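You operate a simulated robot arm through the tools that you are given. There is no shell and no other tool. Be economical: measure what you need, move in short steps, check, and stop when the job is done.

You are at the controls of a simulated two-armed robot. One attempt, no reset.

JOB
Spin the used filter off into the free drain cup, then spin the new, ready-oiled one on by hand.

It is judged by the outcome, as a careful person would: the job done as asked, and still so three seconds after it is handed in. It fails if anything else is knocked over, pushed out of place, dropped, spilled or broken.

ROBOT AND FRAMES
Two 7-joint arms with two-finger grippers on one trunk, on a base that drives. Base frame: it is fixed to the floor where the robot stands at the start and does not move with it; the origin is under the middle of the robot, x ahead of it, y to its left, z up; the surface under the hand at the start is at about z = 0.9. Readings come in m, degrees, newtons and seconds.
The left shoulder is at the start at [0.062, 0.216, 1.349], the right one opposite. With the tool pointing down near the work surface each hand reaches from about 0.2 to 0.84 m from the robot's upright axis, wherever it stands, measured 20 degrees to its own side. Places, roughly: filter thread [0.5, -0.1, 0.9]; first cup of the drain tray [0.7, 0, 0.9]. Payload 3.43 kg a hand.
Tool frame (each hand has its own): the origin (TCP) lies between the finger pads and is the grasp point; the fingertips stand 0.02 m ahead of it; z points along the fingers, y is the line along which they close. The gripper opens to 0.124 m. The gripper's body begins 0.093 m behind the TCP.
Orientation is that of the tool frame in the base frame, as a unit quaternion [x, y, z, w]. With the fingers straight down and closing along the base's y, the tool's x points along the base's -x, its y along +y and its z along -z.

CONTROLS
- The arms move only by the tool arm_command. It takes "left_moves", "right_moves" or both (then of equal length, played together; a hand with none holds still); each is a list of rows, each a list of 7 numbers: the turn, a rotation vector about the base's x, y, z in units of 4 degrees (1.0 is 4 degrees), then the shift along the base's x, y, z in units of 25 mm (1.0 is 25 mm), then the finger opening in mm, from 0 to 124. In form: [[rx, ry, rz, x, y, z, grip], ...]. A call has 1 to 20 rows; each row shifts and turns the commanded pose from where the row before left it. A call with a number of a shift or a turn outside -1 to 1 is refused whole. Rows are played at 5 a second. More than 0.05 m and 8.6 degrees between two rows, or a gripper value outside its range, and nothing of the call is played. A pose out of reach is approached as far as the arm can. The call stops where the force on the tool passes 40 N (or 10 N more than at its start, if that is more) or the arm is blocked; 0.2 s more then pass. The fingers move at their own pace (about 0.072 m/s each) and stop on an object; they squeeze with about 23 N. The grip force told is the motor's: it shows also when the fingers shut on nothing. Time passes only in rows, and 0.2 s behind the last, so rows that do not move let the fingers close. It gives the time, the measured TCP pose, the force on the tool (base axes), the opening and the grip force at its end, in the units of the frame above (readings bear some noise), with the torque about the TCP (base axes, N m) and any sound that the robot's microphone picked up, and new pictures: "show" is both (left out), scene, wrist or none (wrist: the cameras of the hands that moved).
- Cameras (640 x 400 px; columns grow to the right, rows downward): "scene" is now at [0.1741, -0.0146, 1.5058]; the picture's right is [-0.18, -0.98, 0.00], its down [-0.70, 0.12, -0.71] and it looks along [0.70, -0.12, -0.71] (base axes); focal length 285 px, centre (320, 200). "left" rides on the left gripper at [0.082, -0.014, -0.14] in its tool frame; the picture's right is [0.17, 0.99, 0.00], its down [-0.83, 0.14, -0.54] and it looks along [-0.53, 0.09, 0.84] (tool axes); focal length 243 px, centre (320, 200). "right" rides on the right gripper at [0.082, 0.014, -0.14] in its tool frame; the picture's right is [-0.17, 0.99, 0.00], its down [-0.83, -0.14, -0.54] and it looks along [-0.53, -0.09, 0.84] (tool axes); focal length 243 px, centre (320, 200).
- move_column(by): slides the trunk up (or, below 0, down) by that many m; the arms and the scene camera ride with it, the base frame stays. It gives what a move gives, with no picture.
- steer(legs): drives the robot by 1 to 6 legs, each [ahead, left, turn to the left] in m, m and degrees, along the robot's own axes; the way and the turn of a leg run together, so that a leg with both is an arc; at most 1.5 m and 180 degrees a leg. The arms and the cameras ride along, it lands a little off, and it stops where it bumps. It gives what a move gives, and a new picture of the scene camera.
- pan_tilt(pan, tilt): turns the head with the scene camera to pan (to the left, within 80 degrees either way) and tilt (down, from -29 to 69), counted from straight ahead of the robot. It gives what a move gives, and a new picture of the scene camera.
- pixel_to_xyz(camera, pixels): for up to 12 pixels [column, row] of the newest picture of that camera ("zoom" is the newest enlarged one), the place [x, y, z] in the base frame of the surface seen there, good to about 0.002 m. It takes no simulated time.
- inspect(camera, box): a new picture of the part [left, top, right, bottom] of that camera's present view, enlarged. It takes no simulated time.
- hand_in(): hands the job in; it is judged then, once.

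Go step by step. Measure first, check grasps and placings, and put right what went wrong. The budget is 80 turns and 260 pictures, counting those below and the enlarged ones. Unless the task says otherwise, let go and move clear before handing in.

The tools are called after ">>>" as a command line: name --argument value ..., lists and objects as JSON in quotes. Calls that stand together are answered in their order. arm_command: Moves the arms, as the interface text tells. Its arguments: {"type":"object","properties":{"left_moves":{"type":"array"},"right_moves":{"type":"array"},"show":{"type":"string","enum":["both","scene","wrist","none"]}},"required":[]} The other tools are called the same way: move_column (by) slides the trunk up or down; steer (legs) drives the base; pan_tilt (pan, tilt) turns the head that bears the scene camera; pixel_to_xyz (camera, pixels) gives the place of the surface under pixels of a picture; inspect (camera, box) takes an enlarged picture of a part of a camera's view; hand_in () hands the job in.

At the start:

```text
t: 0.0
left_eef_pos: [0.5618, 0.1839, 1.235]
left_ee_rot: [0.001, 1.0, 0.0, 0.001]
left_contact_force: [-0.7, 0.3, -0.3]
left_moment: [0.01, 0.01, 0.03]
left_opening: 0.1239
left_finger_force: 0.1
right_eef_pos: [0.4758, -0.2589, 1.2644]
right_ee_rot: [0.0, 1.0, 0.0, 0.0]
right_contact_force: [0.4, -0.3, 0.1]
right_moment: [-0.02, -0.01, 0.02]
right_opening: 0.1242
right_finger_force: 0.1
trunk travel left (down, up): [-0.5, 0.091]
robot x, y, heading: [0.0017, 0.002, -0.1]
head pan, tilt: [-10.1, 45.1]
```

scene: 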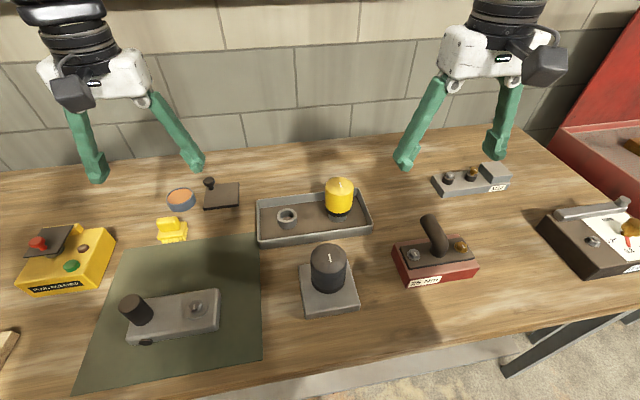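
right: 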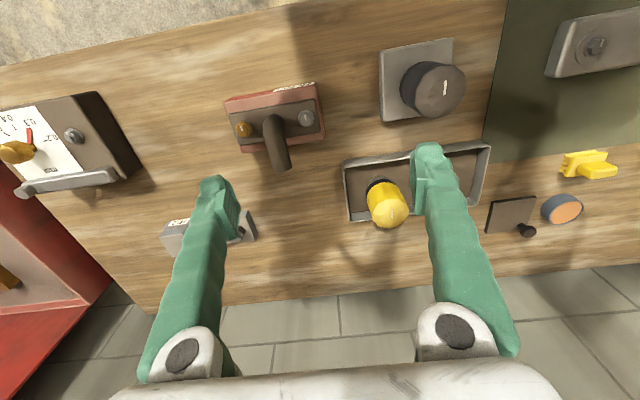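
left: 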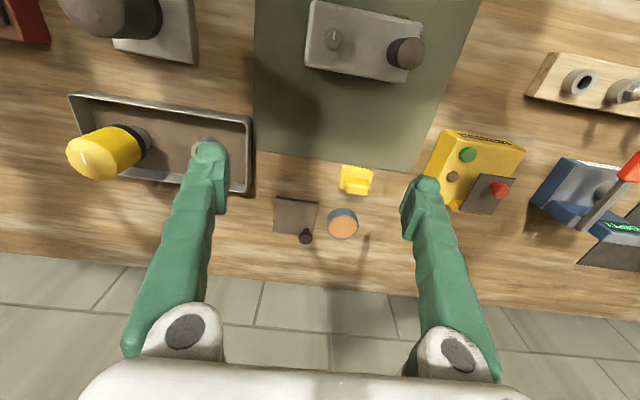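

The scene shows a dark filter on a grey block near (328,270), and the tray with an empty cup at (287,217) and a yellow filter at (340,195). I'll enlarge the views and measure them.

>>> inspect --camera "scene" --box '[240, 160, 400, 330]'

>>> inspect --camera "right" --box '[330, 20, 510, 240]'

>>> inspect --camera "scene" --box '[80, 160, 260, 370]'

>>> pixel_to_xyz --camera "scene" --pixels '[[328, 254], [328, 280], [343, 300], [310, 305], [288, 211], [287, 219], [340, 183], [340, 205], [338, 215], [262, 240], [300, 230], [315, 205]]'

```text
2.35 times, centred on (320, 245) of scene
```

zoom: 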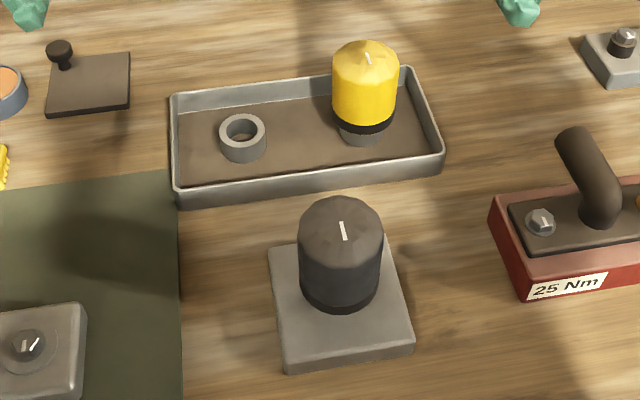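

```text
1.82 times, centred on (420, 130) of right
```

zoom: 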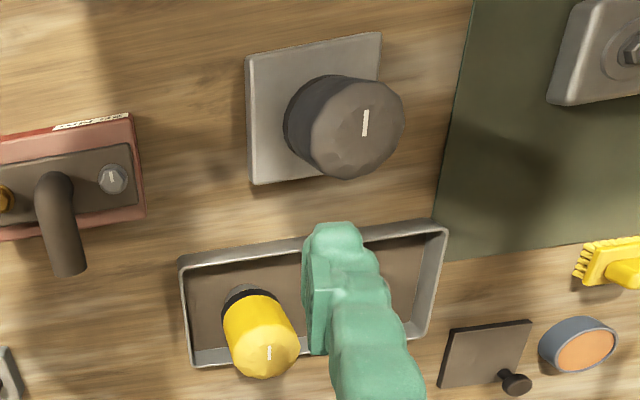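

```text
1.90 times, centred on (170, 265) of scene
```

zoom: 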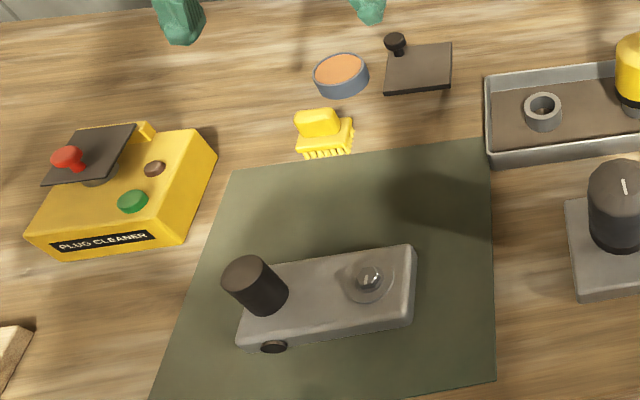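

```text
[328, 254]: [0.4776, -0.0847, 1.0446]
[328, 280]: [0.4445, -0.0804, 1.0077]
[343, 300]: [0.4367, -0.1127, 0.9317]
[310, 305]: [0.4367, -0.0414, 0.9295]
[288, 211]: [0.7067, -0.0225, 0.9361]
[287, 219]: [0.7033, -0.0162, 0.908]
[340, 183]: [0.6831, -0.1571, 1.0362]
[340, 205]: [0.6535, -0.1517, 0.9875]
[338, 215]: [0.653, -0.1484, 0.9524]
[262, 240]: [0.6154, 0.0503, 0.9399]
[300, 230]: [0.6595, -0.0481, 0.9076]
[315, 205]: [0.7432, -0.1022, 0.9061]
```

The used filter is at about (0.48,-0.085) with its top at z 1.045, and the new one stands in a cup at about (0.685,-0.155). I'll measure the edges more finely.

>>> inspect --camera "scene" --box '[250, 165, 390, 320]'

>>> pixel_to_xyz --camera "scene" --pixels '[[314, 258], [344, 258], [329, 246], [328, 266], [315, 278], [344, 278], [328, 290], [327, 180], [352, 180], [340, 178], [340, 192], [329, 246]]'

>>> pixel_to_xyz --camera "right" --pixels '[[432, 90], [462, 88], [405, 90], [440, 66], [440, 115], [388, 212], [375, 212], [405, 212], [385, 195], [390, 226], [465, 165], [455, 165]]'

>>> pixel_to_xyz --camera "zoom" --pixels '[[155, 120], [180, 130], [130, 130], [155, 142], [152, 160], [155, 133], [390, 140], [385, 120], [340, 80], [300, 370], [460, 350], [420, 220]]'

```text
2.58 times, centred on (320, 242) of scene
```

zoom: 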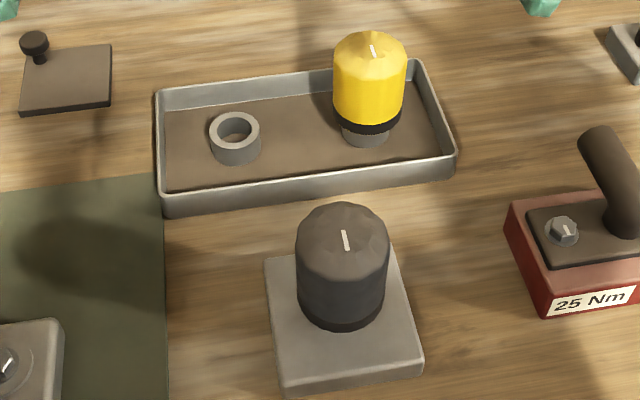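

```text
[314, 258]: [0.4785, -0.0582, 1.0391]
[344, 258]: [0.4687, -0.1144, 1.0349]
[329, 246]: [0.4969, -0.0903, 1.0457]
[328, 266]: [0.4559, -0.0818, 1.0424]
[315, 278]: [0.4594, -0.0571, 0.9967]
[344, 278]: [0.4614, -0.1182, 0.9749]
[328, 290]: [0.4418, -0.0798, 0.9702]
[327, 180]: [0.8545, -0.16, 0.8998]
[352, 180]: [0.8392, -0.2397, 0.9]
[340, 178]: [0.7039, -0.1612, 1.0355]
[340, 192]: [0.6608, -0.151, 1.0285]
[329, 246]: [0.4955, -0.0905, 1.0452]
```

```text
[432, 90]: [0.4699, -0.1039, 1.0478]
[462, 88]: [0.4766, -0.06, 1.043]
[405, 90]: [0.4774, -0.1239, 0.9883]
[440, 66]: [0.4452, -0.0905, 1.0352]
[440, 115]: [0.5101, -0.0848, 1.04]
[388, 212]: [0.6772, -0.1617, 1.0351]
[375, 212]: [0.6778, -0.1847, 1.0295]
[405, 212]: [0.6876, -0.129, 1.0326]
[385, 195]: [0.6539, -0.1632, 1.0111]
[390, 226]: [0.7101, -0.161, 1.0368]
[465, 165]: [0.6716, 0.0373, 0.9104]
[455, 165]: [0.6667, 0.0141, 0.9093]
```

```text
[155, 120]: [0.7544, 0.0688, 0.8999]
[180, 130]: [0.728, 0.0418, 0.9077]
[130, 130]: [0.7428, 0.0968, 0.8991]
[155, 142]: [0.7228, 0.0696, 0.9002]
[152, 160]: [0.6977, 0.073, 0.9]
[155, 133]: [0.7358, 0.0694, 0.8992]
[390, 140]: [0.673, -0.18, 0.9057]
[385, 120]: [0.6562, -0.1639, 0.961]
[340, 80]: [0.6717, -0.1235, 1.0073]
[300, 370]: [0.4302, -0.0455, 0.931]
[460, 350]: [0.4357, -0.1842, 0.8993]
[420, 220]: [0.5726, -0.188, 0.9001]
```

The used filter's axis is near (0.478,-0.088) with r≈0.037, and the new one's is near (0.686,-0.156) with r≈0.034. Next I'll measure the free cup and the far tray cup in the zoomed picture.

>>> pixel_to_xyz --camera "zoom" --pixels '[[235, 115], [212, 130], [258, 130], [234, 145], [236, 128], [234, 158], [344, 135], [368, 140], [370, 125], [350, 128], [340, 310], [340, 322]]'

>>> arm_command --right_moves '[[0, 0, 0, 0, 1, 0, 110], [0, 0, 0, 0, 1, 0, 110], [0, 0, 0, 0, 1, -1, 110], [0, 0, 0, 0, 1, -1, 110], [0, 0, 0, 0, 1, -1, 110], [0, 0, 0, 0, 1, -1, 110], [0, 0, 0, 0, 0.83, 0, 110]]'

```text
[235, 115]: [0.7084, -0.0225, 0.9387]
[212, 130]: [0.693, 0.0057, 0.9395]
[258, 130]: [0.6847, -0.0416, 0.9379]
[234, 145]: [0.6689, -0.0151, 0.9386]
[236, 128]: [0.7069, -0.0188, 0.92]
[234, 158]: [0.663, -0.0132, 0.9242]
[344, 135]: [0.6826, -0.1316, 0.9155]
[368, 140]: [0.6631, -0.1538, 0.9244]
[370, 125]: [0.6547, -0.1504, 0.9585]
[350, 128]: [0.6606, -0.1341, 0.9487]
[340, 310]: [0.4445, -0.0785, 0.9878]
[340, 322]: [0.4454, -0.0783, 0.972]
```

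```text
t: 1.6
left_eef_pos: [0.5634, 0.1858, 1.2349]
left_ee_rot: [0.0, 1.0, -0.001, 0.0]
left_contact_force: [-0.2, 0.7, 0.5]
left_moment: [0.0, -0.02, 0.02]
left_opening: 0.1243
left_finger_force: 0.0
right_eef_pos: [0.5048, -0.1195, 1.2022]
right_ee_rot: [-0.001, 1.0, 0.0, -0.002]
right_contact_force: [-0.1, 0.2, -0.5]
right_moment: [-0.04, -0.02, -0.02]
right_opening: 0.11
right_finger_force: 0.0
right hand out of reach, approached as far as the arm can: row 4, 5, 6, 7
trunk travel left (down, up): [-0.5, 0.091]
robot x, y, heading: [-0.0001, 0.0013, -0.1]
head pan, tilt: [-10.1, 45.1]
```

scene: 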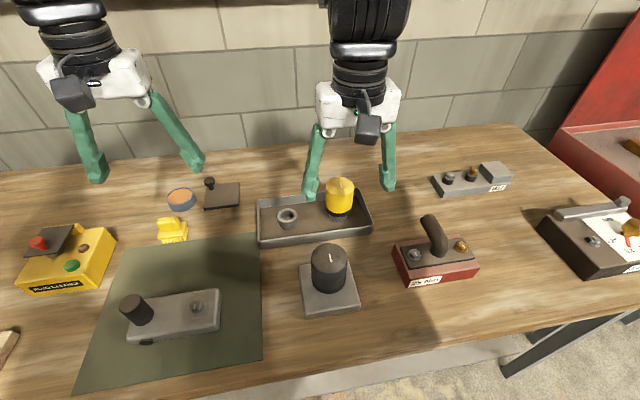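
right: 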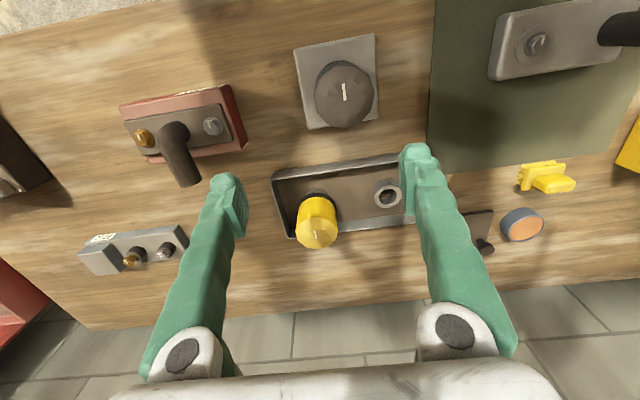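

Rows 4-7 fell short because the target is too far inboard for the right arm. I'll drive 0.15 m left so everything lies about 20° to the right side.

>>> steer --legs '[[0, 0.15, 0]]'

```text
t: 4.2
left_eef_pos: [0.562, 0.3334, 1.235]
left_ee_rot: [0.0, 1.0, 0.001, 0.0]
left_contact_force: [0.2, -1.0, 0.2]
left_moment: [0.01, -0.02, 0.0]
left_opening: 0.124
left_finger_force: 0.2
right_eef_pos: [0.5044, 0.0291, 1.2017]
right_ee_rot: [-0.001, 1.0, 0.001, -0.002]
right_contact_force: [0.4, 0.1, 0.1]
right_moment: [-0.01, 0.0, -0.02]
right_opening: 0.1102
right_finger_force: 0.0
trunk travel left (down, up): [-0.5, 0.091]
robot x, y, heading: [-0.0028, 0.1503, 0.1]
head pan, tilt: [-10.1, 45.1]
```

scene: 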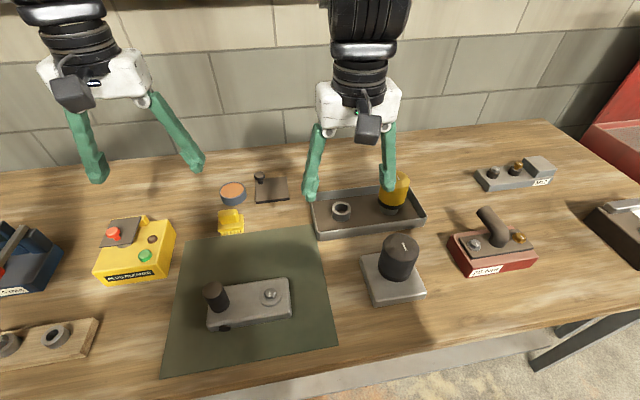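

The drive worked and the robot is now at y=0.15. I'll move over the used filter at (0.479,-0.088), staying above it, and wind the wrist -80° at the same time to leave room for unscrewing anticlockwise.

>>> arm_command --right_moves '[[0, 0, -1, -0.2, -0.94, 0, 115], [0, 0, -1, -0.2, -0.94, 0, 115], [0, 0, -1, -0.2, -0.94, 0, 115], [0, 0, -1, -0.2, -0.94, 0, 115], [0, 0, -1, -0.2, -0.94, 0, 115], [0, 0, -1, 0, 0, -0.8, 115], [0, 0, -1, 0, 0, -0.8, 115], [0, 0, -1, 0, 0, -0.8, 115], [0, 0, -1, 0, 0, -0.8, 115], [0, 0, -1, 0, 0, 0, 115], [0, 0, -1, 0, 0, 0, 115], [0, 0, -1, 0, 0, 0, 115], [0, 0, -1, 0, 0, 0, 115], [0, 0, -1, 0, 0, 0, 115], [0, 0, -1, 0, 0, 0, 115], [0, 0, -1, 0, 0, 0, 115], [0, 0, -1, 0, 0, 0, 115], [0, 0, -1, 0, 0, 0, 115], [0, 0, -1, 0, 0, 0, 115], [0, 0, -1, 0, 0, 0, 115]]'

```text
t: 8.4
left_eef_pos: [0.5615, 0.3343, 1.235]
left_ee_rot: [0.0, 1.0, 0.001, 0.0]
left_contact_force: [0.3, -0.2, 0.1]
left_moment: [-0.01, 0.0, 0.02]
left_opening: 0.1241
left_finger_force: 0.1
right_eef_pos: [0.565, -0.0478, 1.1917]
right_ee_rot: [0.138, 0.99, 0.0, -0.001]
right_contact_force: [-0.1, 0.7, -0.3]
right_moment: [0.0, -0.01, 0.01]
right_opening: 0.1152
right_finger_force: 0.1
right hand out of reach, approached as far as the arm can: row 1, 2, 3, 4, 5, 6, 7, 8, 9, 10, 11, 12, 13, 14, 15, 16, 17, 18, 19, 20
trunk travel left (down, up): [-0.5, 0.091]
robot x, y, heading: [-0.0025, 0.1493, 0.1]
head pan, tilt: [-10.1, 45.1]
```

scene: 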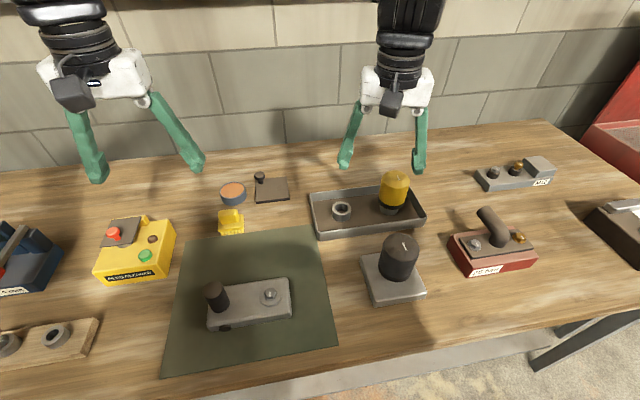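
right: 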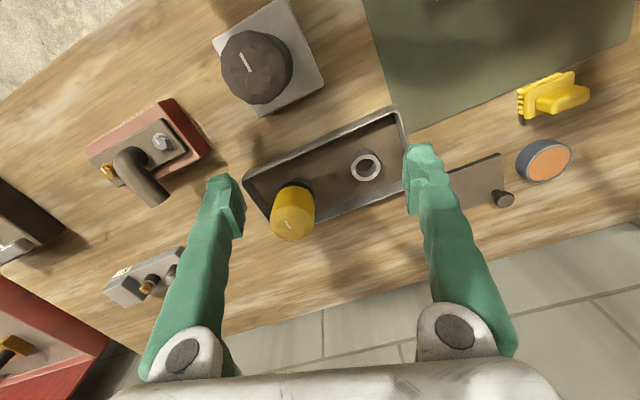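

The hand stalled at only about -16° yaw, so that direction seems limited. I'll undo the yaw by going + and move to the target position without winding.

>>> arm_command --right_moves '[[0, 0, 1, 0, 0, 0, 115], [0, 0, 1, 0, 0, 0, 115], [0, 0, 1, 0, 0, 0, 115], [0, 0, 1, 0, 0, 0, 115], [0, 0, 0, -0.7, -0.4, 0, 115], [0, 0, 0, -0.7, -0.4, 0, 115], [0, 0, 0, -0.7, -0.4, 0, 115], [0, 0, 0, -0.7, -0.4, 0, 115]]'

```text
t: 10.2
left_eef_pos: [0.5609, 0.3336, 1.2349]
left_ee_rot: [0.0, 1.0, 0.0, 0.0]
left_contact_force: [-0.5, -0.6, 0.4]
left_moment: [-0.03, -0.02, -0.01]
left_opening: 0.124
left_finger_force: 0.0
right_eef_pos: [0.4951, -0.0863, 1.192]
right_ee_rot: [-0.001, 1.0, 0.0, -0.001]
right_contact_force: [-0.7, 0.3, -0.7]
right_moment: [-0.01, -0.01, -0.01]
right_opening: 0.1148
right_finger_force: 0.0
trunk travel left (down, up): [-0.5, 0.091]
robot x, y, heading: [0.0028, 0.1531, -0.0]
head pan, tilt: [-10.1, 45.1]
```

scene: 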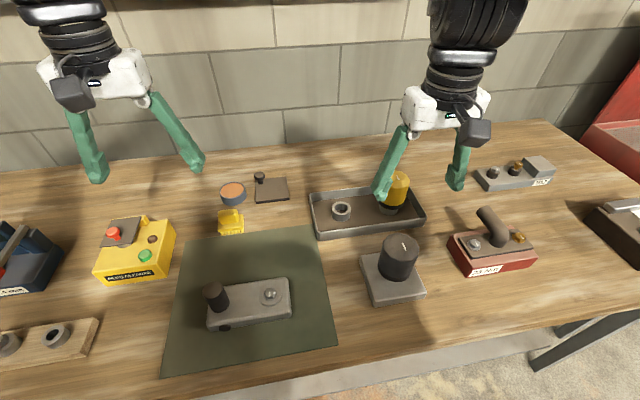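
right: 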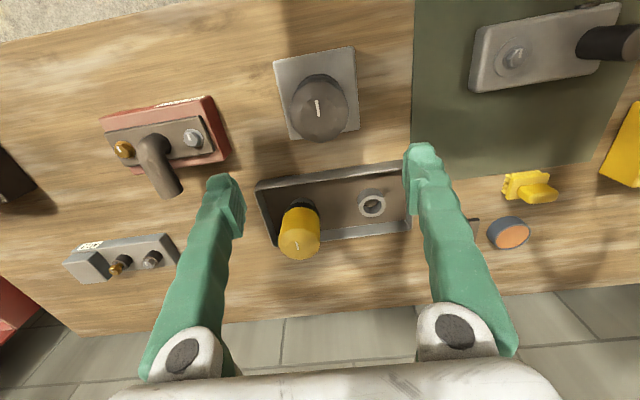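

The pose is good at (0.495,-0.086) with yaw 0. I'll move to (0.479,-0.088, 1.12), then probe the negative yaw range lower down.

>>> arm_command --right_moves '[[0, 0, 0, -0.32, -0.03, -0.7, 115], [0, 0, 0, -0.32, -0.03, -0.7, 115], [0, 0, 0, 0, 0, -0.7, 115], [0, 0, 0, 0, 0, -0.7, 115], [0, 0, -1, 0, 0, 0, 115], [0, 0, -1, 0, 0, 0, 115], [0, 0, -1, 0, 0, 0, 115], [0, 0, -1, 0, 0, 0, 115], [0, 0, -1, 0, 0, 0, 115], [0, 0, -1, 0, 0, 0, 115], [0, 0, -1, 0, 0, 0, 115], [0, 0, -1, 0, 0, 0, 115], [0, 0, -1, 0, 0, 0, 115], [0, 0, -1, 0, 0, 0, 115]]' --show "none"

```text
t: 13.2
left_eef_pos: [0.562, 0.3352, 1.2359]
left_ee_rot: [-0.001, 1.0, 0.0, 0.001]
left_contact_force: [-0.3, -0.4, -0.7]
left_moment: [0.03, 0.01, 0.0]
left_opening: 0.1241
left_finger_force: 0.1
right_eef_pos: [0.4803, -0.0893, 1.1217]
right_ee_rot: [0.031, 1.0, 0.001, -0.002]
right_contact_force: [0.3, 0.7, -0.4]
right_moment: [-0.01, 0.04, 0.02]
right_opening: 0.1149
right_finger_force: 0.0
right hand out of reach, approached as far as the arm can: row 6, 7, 8, 9, 10, 11, 12, 13, 14
trunk travel left (down, up): [-0.5, 0.091]
robot x, y, heading: [-0.0, 0.1515, 0.0]
head pan, tilt: [-10.1, 45.1]
```

Yaw can only go to about -4° here, so the useful range is on the positive side, which is the unscrewing direction. I'll descend to z≈1.003 and close on the used filter.

>>> arm_command --right_moves '[[0, 0, 0, 0, 0, -1, 115], [0, 0, 0, 0, 0, -1, 115], [0, 0, 0, 0, 0, -1, 115], [0, 0, 0, 0, 0, -1, 115], [0, 0, 0, 0, 0, -0.75, 115], [0, 0, 0, 0, 0, 0, 90], [0, 0, 0, 0, 0, 0, 78], [0, 0, 0, 0, 0, 0, 78]]'

```text
t: 15.0
left_eef_pos: [0.563, 0.3345, 1.2355]
left_ee_rot: [0.0, 1.0, 0.0, 0.0]
left_contact_force: [-0.1, -0.5, 0.6]
left_moment: [0.0, 0.0, 0.0]
left_opening: 0.1241
left_finger_force: 0.1
right_eef_pos: [0.4787, -0.089, 1.0025]
right_ee_rot: [0.032, 0.999, 0.001, -0.003]
right_contact_force: [-0.2, 0.8, 0.4]
right_moment: [-0.04, 0.02, 0.0]
right_opening: 0.0779
right_finger_force: 0.4
trunk travel left (down, up): [-0.5, 0.091]
robot x, y, heading: [-0.0004, 0.1487, 0.2]
head pan, tilt: [-10.1, 45.1]
```

scene: 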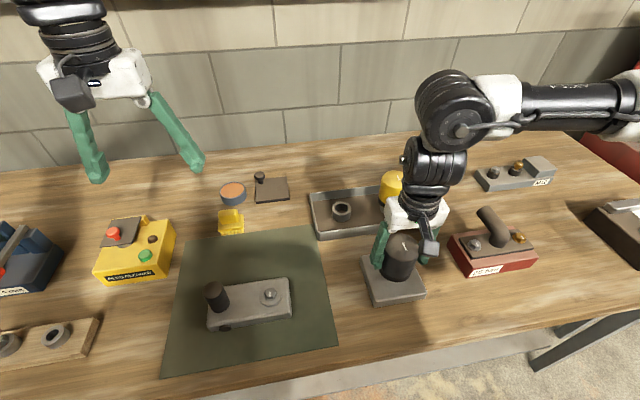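
right: 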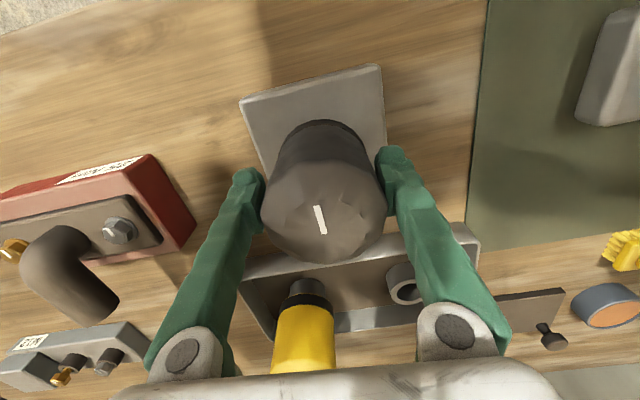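

The fingers straddle the filter evenly at 78 mm. Close fully and try the first 40° anticlockwise turn.

>>> arm_command --right_moves '[[0, 0, 0, 0, 0, 0, 60], [0, 0, 0, 0, 0, 0, 60], [0, 0, 0, 0, 0, 0, 60]]' --show "none"

>>> arm_command --right_moves '[[0, 0, 1, 0, 0, 0, 60], [0, 0, 1, 0, 0, 0, 60], [0, 0, 1, 0, 0, 0, 60], [0, 0, 1, 0, 0, 0, 60], [0, 0, 1, 0, 0, 0, 60], [0, 0, 1, 0, 0, 0, 60], [0, 0, 1, 0, 0, 0, 60], [0, 0, 1, 0, 0, 0, 60], [0, 0, 1, 0, 0, 0, 60], [0, 0, 1, 0, 0, 0, 60]]'

```text
t: 15.8
left_eef_pos: [0.5628, 0.3372, 1.2362]
left_ee_rot: [0.0, 1.0, 0.0, 0.0]
left_contact_force: [-0.2, 0.8, 0.2]
left_moment: [0.0, 0.01, 0.03]
left_opening: 0.1241
left_finger_force: 0.1
right_eef_pos: [0.4803, -0.0861, 1.0028]
right_ee_rot: [0.031, 1.0, 0.002, -0.004]
right_contact_force: [0.5, 12.9, -1.2]
right_moment: [0.14, 0.0, 0.06]
right_opening: 0.0701
right_finger_force: 22.6
trunk travel left (down, up): [-0.5, 0.091]
robot x, y, heading: [0.0004, 0.1495, -0.3]
head pan, tilt: [-10.1, 45.1]
```

```text
t: 18.0
left_eef_pos: [0.5618, 0.3368, 1.2359]
left_ee_rot: [0.001, 1.0, -0.001, 0.0]
left_contact_force: [-0.2, 0.0, -0.5]
left_moment: [0.03, -0.01, 0.0]
left_opening: 0.1241
left_finger_force: 0.1
right_eef_pos: [0.4795, -0.0864, 1.0037]
right_ee_rot: [-0.313, 0.95, 0.0, -0.002]
right_contact_force: [5.7, 12.7, 11.0]
right_moment: [0.23, -0.12, -0.01]
right_opening: 0.0703
right_finger_force: 23.3
trunk travel left (down, up): [-0.5, 0.091]
robot x, y, heading: [0.0009, 0.1528, 0.1]
head pan, tilt: [-10.1, 45.1]
```

scene: 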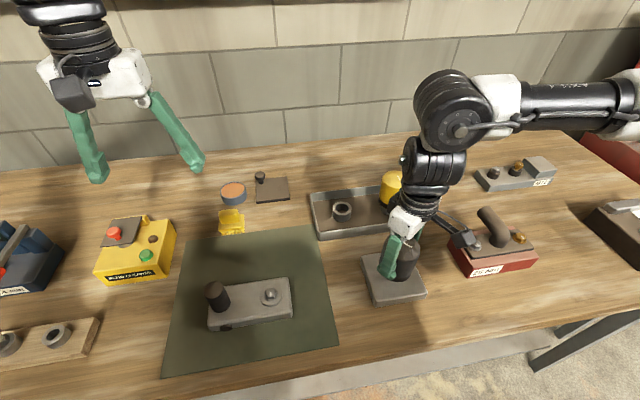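
right: 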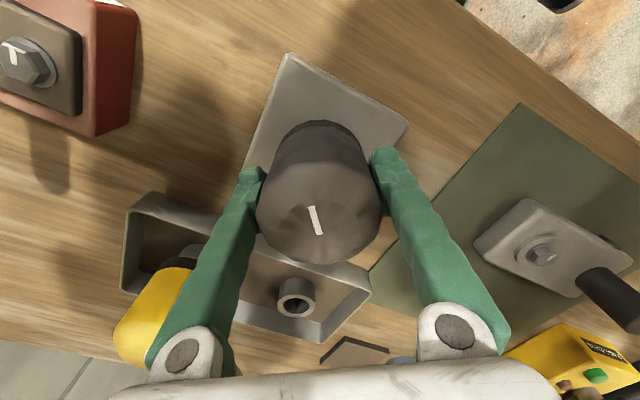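

The white mark stayed fixed in the wrist view at (315,220) while the block rotated, so the filter is turning. It also pushes the hand up (+11 N), so it is rising about 1.2 mm per 40°. I'll keep turning with a small lift and relieve the side load.

>>> arm_command --right_moves '[[0, 0, 1, 0.03, 0.1, 0.05, 60], [0, 0, 1, 0, 0, 0.005, 60], [0, 0, 1, 0, 0, 0.005, 60], [0, 0, 1, 0, 0, 0.005, 60], [0, 0, 1, 0, 0, 0.005, 60], [0, 0, 1, 0, 0, 0.005, 60], [0, 0, 1, 0, 0, 0.005, 60], [0, 0, 1, 0, 0, 0.005, 60], [0, 0, 1, 0, 0, 0.005, 60], [0, 0, 1, 0, 0, 0.005, 60], [0, 0, 1, 0, 0, 0.005, 60], [0, 0, 1, 0, 0, 0.005, 60], [0, 0, 1, 0, 0, 0.005, 60], [0, 0, 1, 0, 0, 0.005, 60], [0, 0, 1, 0, 0, 0.005, 60], [0, 0, 1, 0, 0, 0.005, 60], [0, 0, 1, 0, 0, 0.005, 60], [0, 0, 1, 0, 0, 0.005, 60], [0, 0, 1, 0, 0, 0.005, 60], [0, 0, 1, 0, 0, 0.005, 60]]'

```text
t: 22.2
left_eef_pos: [0.5619, 0.3334, 1.2346]
left_ee_rot: [0.0, 1.0, 0.0, 0.0]
left_contact_force: [0.0, -0.2, -0.4]
left_moment: [-0.01, -0.04, 0.01]
left_opening: 0.1242
left_finger_force: 0.1
right_eef_pos: [0.4808, -0.0882, 1.0054]
right_ee_rot: [0.85, -0.526, 0.001, 0.002]
right_contact_force: [6.6, -10.4, 9.4]
right_moment: [-0.01, -0.16, -0.07]
right_opening: 0.0699
right_finger_force: 23.0
trunk travel left (down, up): [-0.5, 0.091]
robot x, y, heading: [0.0007, 0.1528, 0.1]
head pan, tilt: [-10.1, 45.1]
```

scene: 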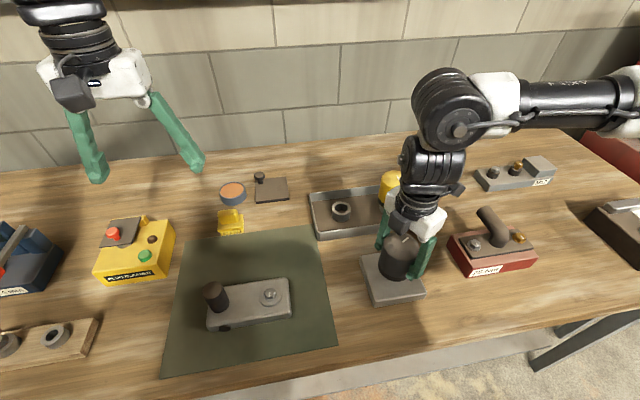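
right: 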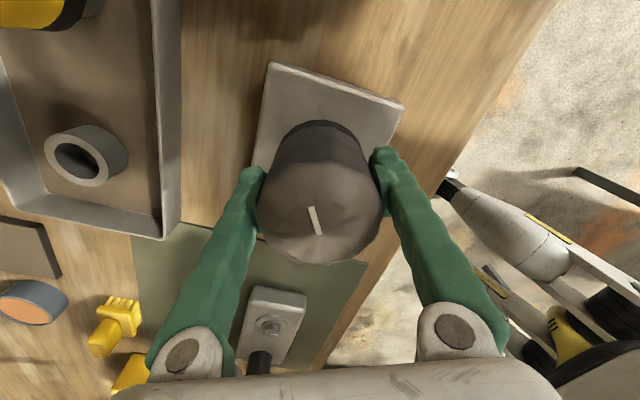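

The turning goes on cleanly and yaw is now about 116°. I'll continue another 80°, easing the side loads.

>>> arm_command --right_moves '[[0, 0, 1, 0.04, -0.07, 0.03, 60], [0, 0, 1, 0, 0, 0.005, 60], [0, 0, 1, 0, 0, 0.005, 60], [0, 0, 1, 0, 0, 0.005, 60], [0, 0, 1, 0, 0, 0.005, 60], [0, 0, 1, 0, 0, 0.005, 60], [0, 0, 1, 0, 0, 0.005, 60], [0, 0, 1, 0, 0, 0.005, 60], [0, 0, 1, 0, 0, 0.005, 60], [0, 0, 1, 0, 0, 0.005, 60], [0, 0, 1, 0, 0, 0.005, 60], [0, 0, 1, 0, 0, 0.005, 60], [0, 0, 1, 0, 0, 0.005, 60], [0, 0, 1, 0, 0, 0.005, 60], [0, 0, 1, 0, 0, 0.005, 60], [0, 0, 1, 0, 0, 0.005, 60], [0, 0, 1, 0, 0, 0.005, 60], [0, 0, 1, 0, 0, 0.005, 60], [0, 0, 1, 0, 0, 0.005, 60], [0, 0, 1, 0, 0, 0.005, 60]]'

```text
t: 26.4
left_eef_pos: [0.5627, 0.3361, 1.2344]
left_ee_rot: [0.0, 1.0, -0.001, 0.001]
left_contact_force: [0.4, 0.3, 0.8]
left_moment: [-0.01, -0.02, -0.02]
left_opening: 0.1241
left_finger_force: 0.0
right_eef_pos: [0.4801, -0.0864, 1.0081]
right_ee_rot: [0.99, 0.144, 0.003, 0.001]
right_contact_force: [-3.0, 11.2, -6.9]
right_moment: [0.3, -0.03, 0.01]
right_opening: 0.0701
right_finger_force: 23.0
trunk travel left (down, up): [-0.5, 0.091]
robot x, y, heading: [0.0019, 0.1471, -0.0]
head pan, tilt: [-10.1, 45.1]
```

scene: 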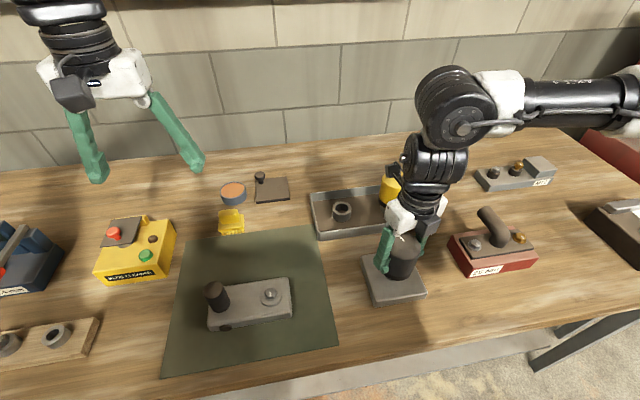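
right: 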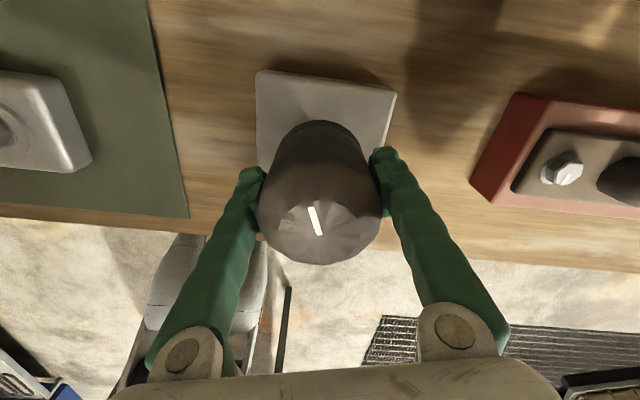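

The yaw is about 200° and Fz is now -7, so I've lifted slightly too fast. I'll keep turning without lifting and watch the trend.

>>> arm_command --right_moves '[[0, 0, 1, 0, 0.06, 0, 60], [0, 0, 1, 0, 0, 0, 60], [0, 0, 1, 0, 0, 0, 60], [0, 0, 1, 0, 0, 0, 60], [0, 0, 1, 0, 0, 0, 60], [0, 0, 1, 0, 0, 0, 60], [0, 0, 1, 0, 0, 0, 60], [0, 0, 1, 0, 0, 0, 60], [0, 0, 1, 0, 0, 0, 60], [0, 0, 1, 0, 0, 0, 60], [0, 0, 1, 0, 0, 0, 60], [0, 0, 1, 0, 0, 0, 60], [0, 0, 1, 0, 0, 0, 60], [0, 0, 1, 0, 0, 0, 60], [0, 0, 1, 0, 0, 0, 60], [0, 0, 1, 0, 0, 0, 60], [0, 0, 1, 0, 0, 0, 60], [0, 0, 1, 0, 0, 0, 60], [0, 0, 1, 0, 0, 0, 60], [0, 0, 1, 0, 0, 0, 60]]' --show "wrist"

```text
t: 30.6
left_eef_pos: [0.56, 0.3353, 1.2365]
left_ee_rot: [0.0, 1.0, -0.001, 0.001]
left_contact_force: [-0.4, -0.2, 0.0]
left_moment: [-0.02, -0.02, 0.0]
left_opening: 0.1239
left_finger_force: 0.1
right_eef_pos: [0.4804, -0.0849, 1.0076]
right_ee_rot: [0.666, 0.746, 0.003, -0.001]
right_contact_force: [-2.7, 2.5, 18.5]
right_moment: [0.17, 0.26, -0.14]
right_opening: 0.0702
right_finger_force: 23.0
trunk travel left (down, up): [-0.5, 0.091]
robot x, y, heading: [0.001, 0.1484, -0.3]
head pan, tilt: [-10.1, 45.1]
```

right: 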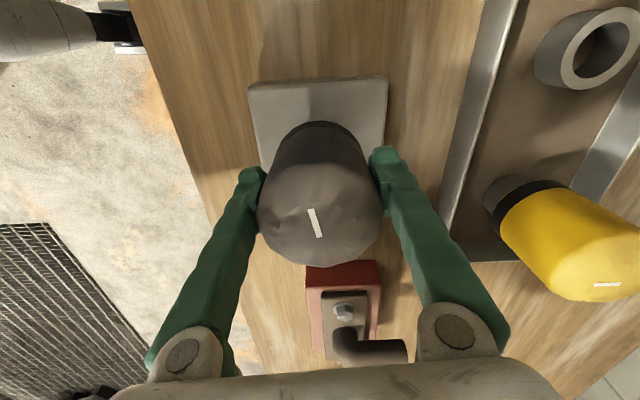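

Fz rose to +18 with no lift, which gives a pitch of about 8 mm per turn. I'll add 1.4 mm of catch-up lift and continue at 0.095 mm per row.

>>> arm_command --right_moves '[[0, 0, 1, 0, 0.02, 0.056, 60], [0, 0, 1, 0, 0, 0.004, 60], [0, 0, 1, 0, 0, 0.004, 60], [0, 0, 1, 0, 0, 0.004, 60], [0, 0, 1, 0, 0, 0.004, 60], [0, 0, 1, 0, 0, 0.004, 60], [0, 0, 1, 0, 0, 0.004, 60], [0, 0, 1, 0, 0, 0.004, 60], [0, 0, 1, 0, 0, 0.004, 60], [0, 0, 1, 0, 0, 0.004, 60], [0, 0, 1, 0, 0, 0.004, 60], [0, 0, 1, 0, 0, 0.004, 60], [0, 0, 1, 0, 0, 0.004, 60], [0, 0, 1, 0, 0, 0.004, 60], [0, 0, 1, 0, 0, 0.004, 60], [0, 0, 1, 0, 0, 0.004, 60], [0, 0, 1, 0, 0, 0.004, 60], [0, 0, 1, 0, 0, 0.004, 60], [0, 0, 1, 0, 0, 0.004, 60], [0, 0, 1, 0, 0, 0.004, 60]]' --show "wrist"

```text
t: 34.8
left_eef_pos: [0.5616, 0.3297, 1.2357]
left_ee_rot: [0.001, 1.0, 0.002, 0.0]
left_contact_force: [-0.1, -0.9, 0.1]
left_moment: [0.01, -0.03, 0.0]
left_opening: 0.124
left_finger_force: 0.0
right_eef_pos: [0.4617, -0.062, 1.0116]
right_ee_rot: [0.035, 0.999, -0.005, -0.002]
right_contact_force: [4.1, -25.7, 5.4]
right_moment: [-1.66, -0.32, -0.18]
right_opening: 0.0833
right_finger_force: 23.1
right hand out of reach, approached as far as the arm can: row 17, 19, 20
trunk travel left (down, up): [-0.5, 0.091]
robot x, y, heading: [-0.0005, 0.1511, -0.0]
head pan, tilt: [-10.1, 45.1]
```

right: 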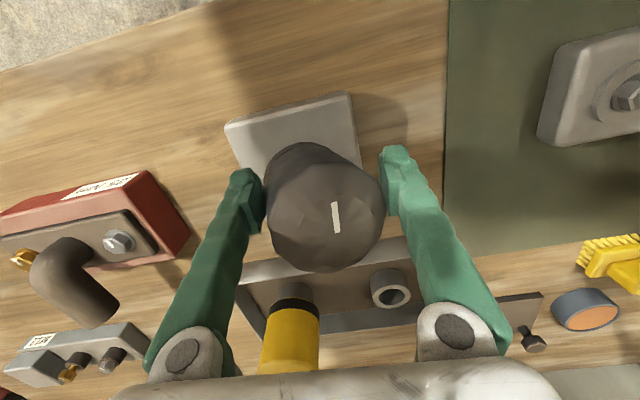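

The wrist hit its limit near 344°, swung back to about -4° and slid off to (0.462,-0.062) with a bad grip. I'll release at once and look at the filter.

>>> arm_command --right_moves '[[0, 0, 0, 0, 0, 0, 118], [0, 0, 0, 0, 0, 0, 118], [0, 0, 0, 0, 0, 0, 118]]'

>>> inspect --camera "scene" --box '[340, 180, 460, 310]'

```text
t: 35.6
left_eef_pos: [0.5619, 0.3366, 1.2355]
left_ee_rot: [0.0, 1.0, -0.001, -0.001]
left_contact_force: [0.0, -0.8, 0.0]
left_moment: [-0.04, 0.01, 0.0]
left_opening: 0.1239
left_finger_force: 0.0
right_eef_pos: [0.4618, -0.05, 1.0148]
right_ee_rot: [0.033, 0.999, 0.0, -0.003]
right_contact_force: [-1.8, 8.2, 4.7]
right_moment: [0.34, 0.01, 0.13]
right_opening: 0.1227
right_finger_force: 4.3
trunk travel left (down, up): [-0.5, 0.091]
robot x, y, heading: [-0.0025, 0.15, -0.2]
head pan, tilt: [-10.1, 45.1]
```

scene: 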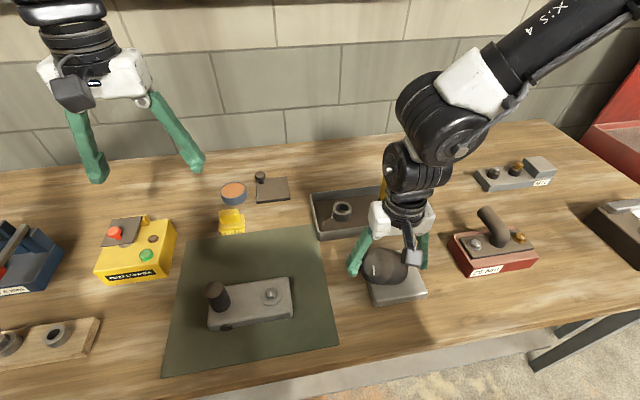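
right: 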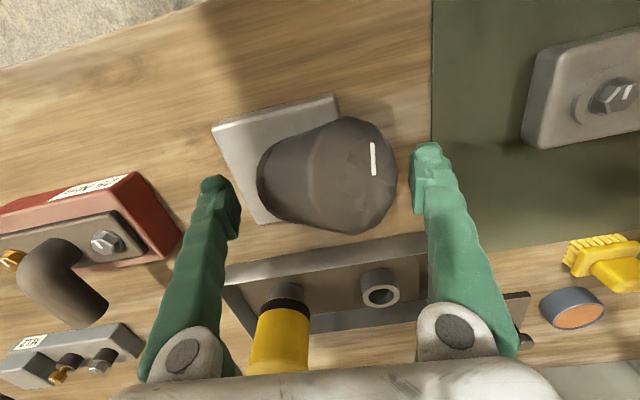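

```text
3.08 times, centred on (400, 245) of scene
```

zoom: 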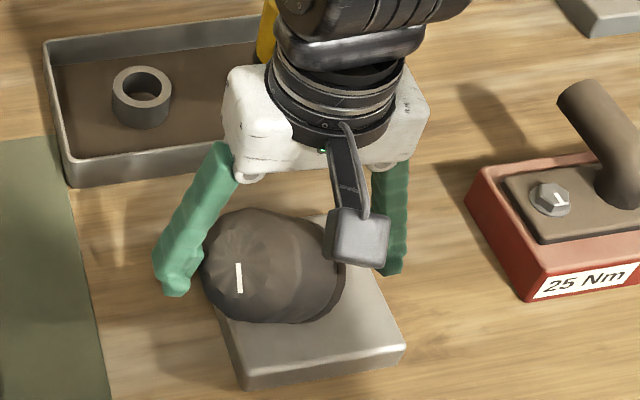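

The used filter has come off its thread and leans left against the open left finger. Time stands still between calls, so I'll measure exactly how it leans before righting it.

>>> pixel_to_xyz --camera "right" --pixels '[[373, 158], [390, 150], [373, 200], [340, 170], [300, 185], [265, 180], [290, 150], [350, 125], [245, 140], [330, 225], [425, 165], [225, 200]]'

>>> pixel_to_xyz --camera "zoom" --pixels '[[238, 278], [238, 240], [290, 300], [320, 290], [335, 290], [210, 270], [240, 318], [170, 275], [270, 330], [300, 240], [255, 215], [320, 320]]'

>>> inspect --camera "right" --box '[190, 70, 450, 260]'

>>> inspect --camera "left" --box '[0, 0, 260, 200]'

```text
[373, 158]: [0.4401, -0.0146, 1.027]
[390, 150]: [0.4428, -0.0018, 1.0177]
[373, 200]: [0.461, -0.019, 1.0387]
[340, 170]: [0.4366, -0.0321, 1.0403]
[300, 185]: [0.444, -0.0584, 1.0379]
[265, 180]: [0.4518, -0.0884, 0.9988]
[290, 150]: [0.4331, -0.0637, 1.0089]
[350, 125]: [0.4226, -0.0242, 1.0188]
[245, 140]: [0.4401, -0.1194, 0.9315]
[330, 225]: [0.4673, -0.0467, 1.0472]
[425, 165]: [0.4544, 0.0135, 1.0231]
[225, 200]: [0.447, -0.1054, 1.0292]
```

```text
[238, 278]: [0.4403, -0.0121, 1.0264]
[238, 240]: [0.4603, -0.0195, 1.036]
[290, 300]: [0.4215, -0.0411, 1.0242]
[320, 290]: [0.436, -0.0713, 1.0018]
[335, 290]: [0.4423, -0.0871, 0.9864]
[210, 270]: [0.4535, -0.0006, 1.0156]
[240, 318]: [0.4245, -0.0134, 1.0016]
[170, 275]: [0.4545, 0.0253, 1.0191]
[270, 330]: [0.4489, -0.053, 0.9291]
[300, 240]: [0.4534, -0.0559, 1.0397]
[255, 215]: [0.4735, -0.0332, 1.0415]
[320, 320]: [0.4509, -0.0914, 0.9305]
```

```text
2.11 times, centred on (320, 165) of right
```

zoom: 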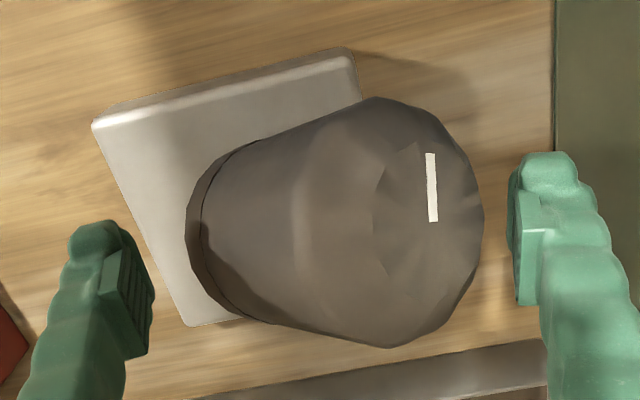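

```text
2.00 times, centred on (130, 100) of left
```

zoom: 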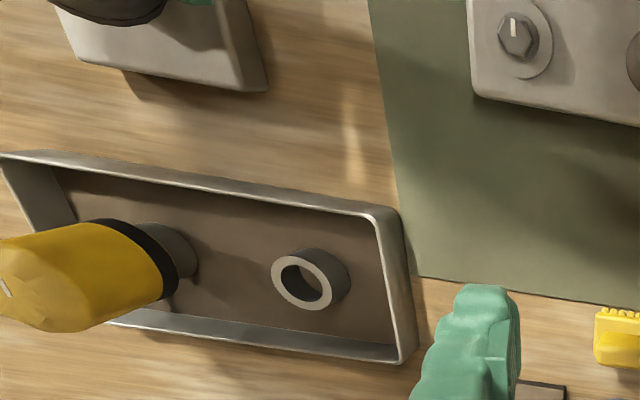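

From the top-face points the filter tilts about 42° towards +y. Its bottom centre is at about (0.483,-0.086,0.947), so it still sits on the stud. I'll push the top upright slowly with the left finger, keeping the right finger clear.

>>> arm_command --right_moves '[[0, 0, 0, 0.05, -0.2, 0, 122], [0, 0, 0, 0.05, -0.2, 0, 122], [0, 0, 0, 0.05, -0.2, 0, 122], [0, 0, 0, 0.05, -0.2, 0, 122]]'

```text
t: 36.6
left_eef_pos: [0.5622, 0.3329, 1.2359]
left_ee_rot: [0.0, 1.0, 0.0, 0.0]
left_contact_force: [0.1, 0.4, -0.4]
left_moment: [0.0, -0.01, 0.01]
left_opening: 0.1241
left_finger_force: 0.0
right_eef_pos: [0.4584, -0.0571, 1.0139]
right_ee_rot: [0.033, 0.999, -0.001, -0.002]
right_contact_force: [0.6, 1.4, -0.8]
right_moment: [0.01, -0.01, -0.04]
right_opening: 0.123
right_finger_force: 0.9
right hand out of reach, approached as far as the arm can: row 1, 2, 3, 4
trunk travel left (down, up): [-0.5, 0.091]
robot x, y, heading: [0.0008, 0.1518, -0.1]
head pan, tilt: [-10.1, 45.1]
```

scene: 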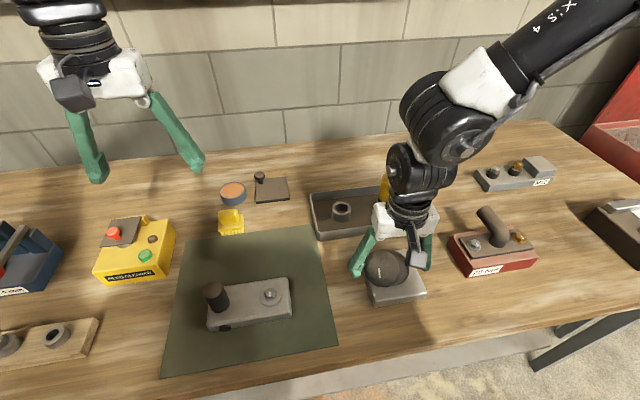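
right: 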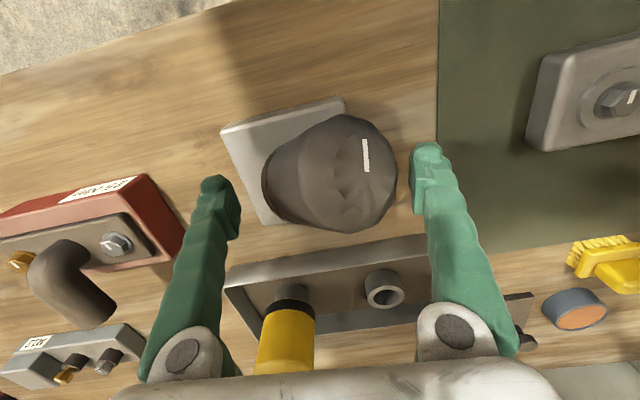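

The push works and the filter is more upright, but yaw -4° sits at a joint limit. I'll ease the yaw by +8° while continuing to push.

>>> arm_command --right_moves '[[0, 0, 1, 0, 0, 0, 122], [0, 0, 1, 0.1, -0.2, 0, 122], [0, 0, 0, 0.1, -0.2, 0, 122], [0, 0, 0, 0.1, -0.2, 0, 122]]'

```text
t: 37.6
left_eef_pos: [0.5619, 0.3338, 1.2361]
left_ee_rot: [0.0, 1.0, 0.0, 0.0]
left_contact_force: [-1.0, -0.4, 0.4]
left_moment: [0.03, 0.01, 0.0]
left_opening: 0.1243
left_finger_force: 0.2
right_eef_pos: [0.4299, -0.0244, 1.0205]
right_ee_rot: [-0.036, 0.999, -0.001, -0.002]
right_contact_force: [0.7, 0.4, -0.2]
right_moment: [-0.02, 0.04, 0.01]
right_opening: 0.1224
right_finger_force: 0.0
right hand out of reach, approached as far as the arm can: row 1, 2, 3, 4
trunk travel left (down, up): [-0.5, 0.091]
robot x, y, heading: [-0.0018, 0.1464, 0.3]
head pan, tilt: [-10.1, 45.1]
```

scene: 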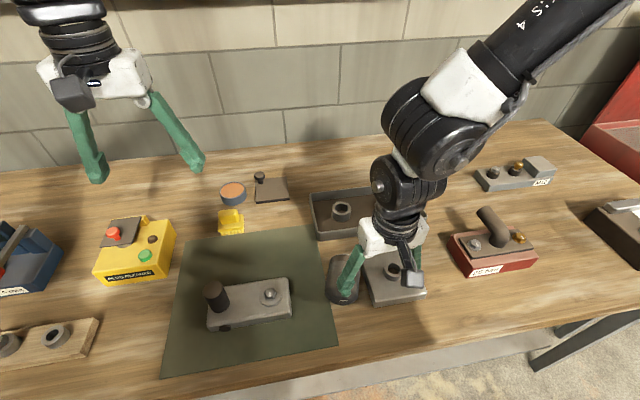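
right: 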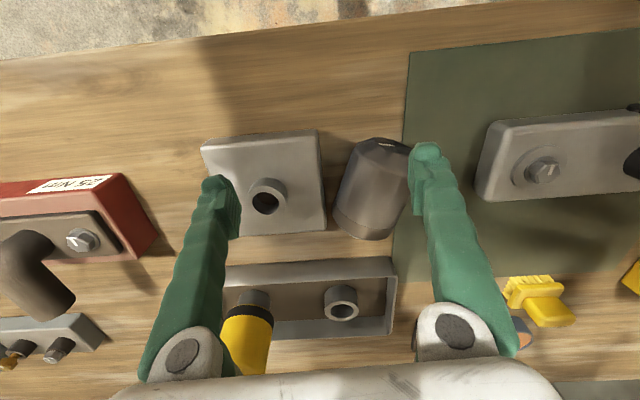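

The yaw correction at that limit dragged the hand away and the filter toppled onto its side beside the block, near (375,190) in the wrist view. I'll measure how it lies before doing anything.

>>> pixel_to_xyz --camera "right" --pixels '[[385, 143], [375, 165], [350, 170], [395, 190], [365, 195], [340, 210], [375, 235], [385, 215], [340, 160], [268, 190], [268, 205], [370, 145]]'

>>> inspect --camera "scene" --box '[280, 220, 440, 330]'

>>> inspect --camera "right" --box '[190, 110, 450, 270]'

>>> pixel_to_xyz --camera "scene" --pixels '[[345, 260], [335, 270], [343, 280], [345, 298], [335, 295], [340, 290], [395, 270], [352, 265]]'

```text
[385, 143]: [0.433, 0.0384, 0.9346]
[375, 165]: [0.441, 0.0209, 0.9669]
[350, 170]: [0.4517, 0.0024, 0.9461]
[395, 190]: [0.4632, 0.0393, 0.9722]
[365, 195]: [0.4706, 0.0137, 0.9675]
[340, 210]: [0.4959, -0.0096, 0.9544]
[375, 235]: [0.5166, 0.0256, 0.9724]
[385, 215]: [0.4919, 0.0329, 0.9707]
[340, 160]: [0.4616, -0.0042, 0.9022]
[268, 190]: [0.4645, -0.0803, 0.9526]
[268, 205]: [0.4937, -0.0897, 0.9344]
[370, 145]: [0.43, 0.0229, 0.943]
```

```text
3.64 times, centred on (360, 275) of scene
```

zoom: 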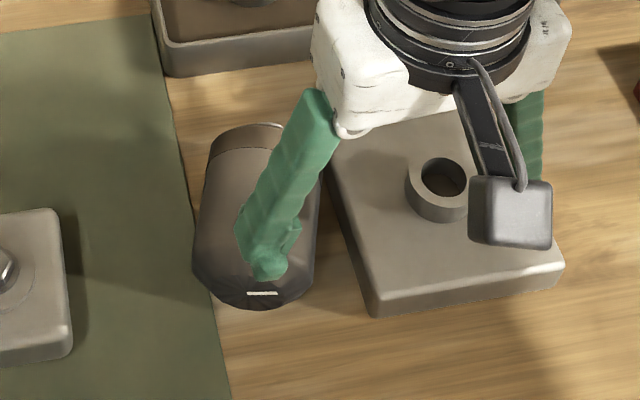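

```text
2.46 times, centred on (320, 190) of right
```

zoom: 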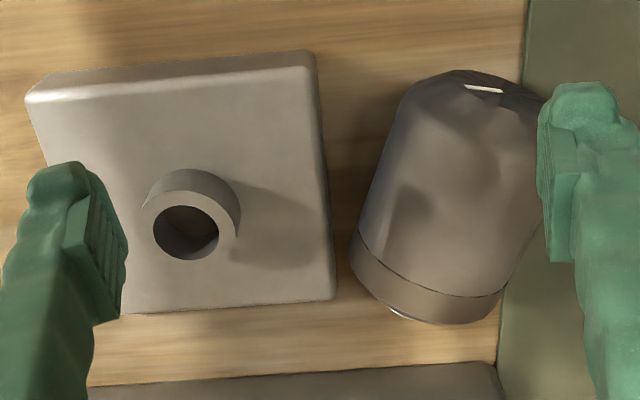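

```text
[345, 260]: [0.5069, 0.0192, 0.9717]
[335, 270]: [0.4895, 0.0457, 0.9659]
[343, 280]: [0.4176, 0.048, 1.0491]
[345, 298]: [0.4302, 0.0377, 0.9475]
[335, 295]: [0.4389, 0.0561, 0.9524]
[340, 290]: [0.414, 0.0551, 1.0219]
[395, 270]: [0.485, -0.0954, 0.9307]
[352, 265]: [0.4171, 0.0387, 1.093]
```

The used filter lies still on the table with its axis roughly along x: top near (0.43,0.038), bottom near (0.535,0.018), and z centre 0.936. I'll raise the hand and check it isn't rolling.

>>> arm_command --right_moves '[[0, 0, 0, 0, 0, 1, 122], [0, 0, 0, 0, 0, 1, 122], [0, 0, 0, 0, 0, 1, 122], [0, 0, 0, 0, 0, 1, 122], [0, 0, 0, 0, 0, 1, 122]]'

```text
t: 38.8
left_eef_pos: [0.5612, 0.3346, 1.2358]
left_ee_rot: [-0.001, 1.0, 0.0, 0.002]
left_contact_force: [-0.1, -0.7, -1.0]
left_moment: [-0.02, -0.02, -0.02]
left_opening: 0.1241
left_finger_force: 0.0
right_eef_pos: [0.4283, -0.0233, 1.1466]
right_ee_rot: [-0.039, 0.999, 0.002, -0.003]
right_contact_force: [0.3, 0.0, 0.4]
right_moment: [-0.02, -0.02, 0.03]
right_opening: 0.1221
right_finger_force: 0.1
trunk travel left (down, up): [-0.5, 0.091]
robot x, y, heading: [-0.0028, 0.1521, 0.2]
head pan, tilt: [-10.1, 45.1]
```

scene: 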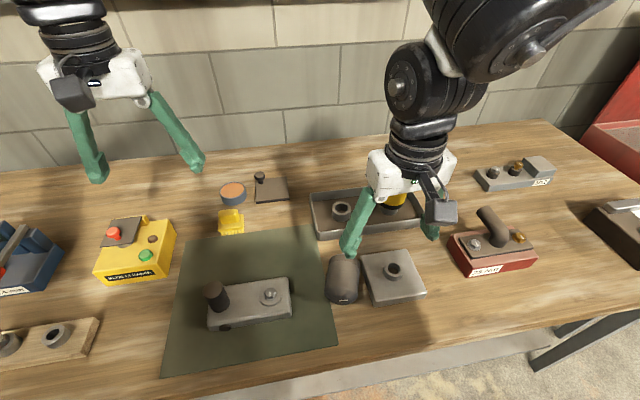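
right: 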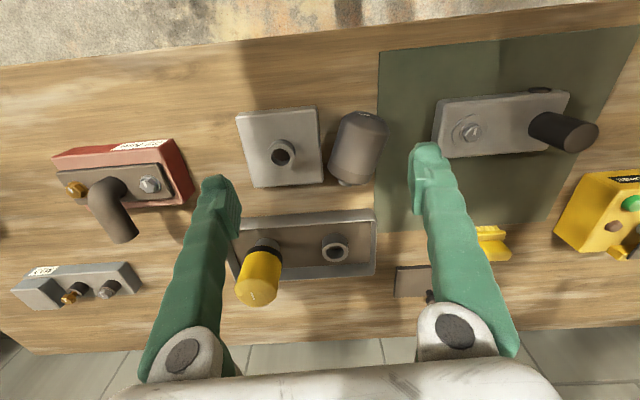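

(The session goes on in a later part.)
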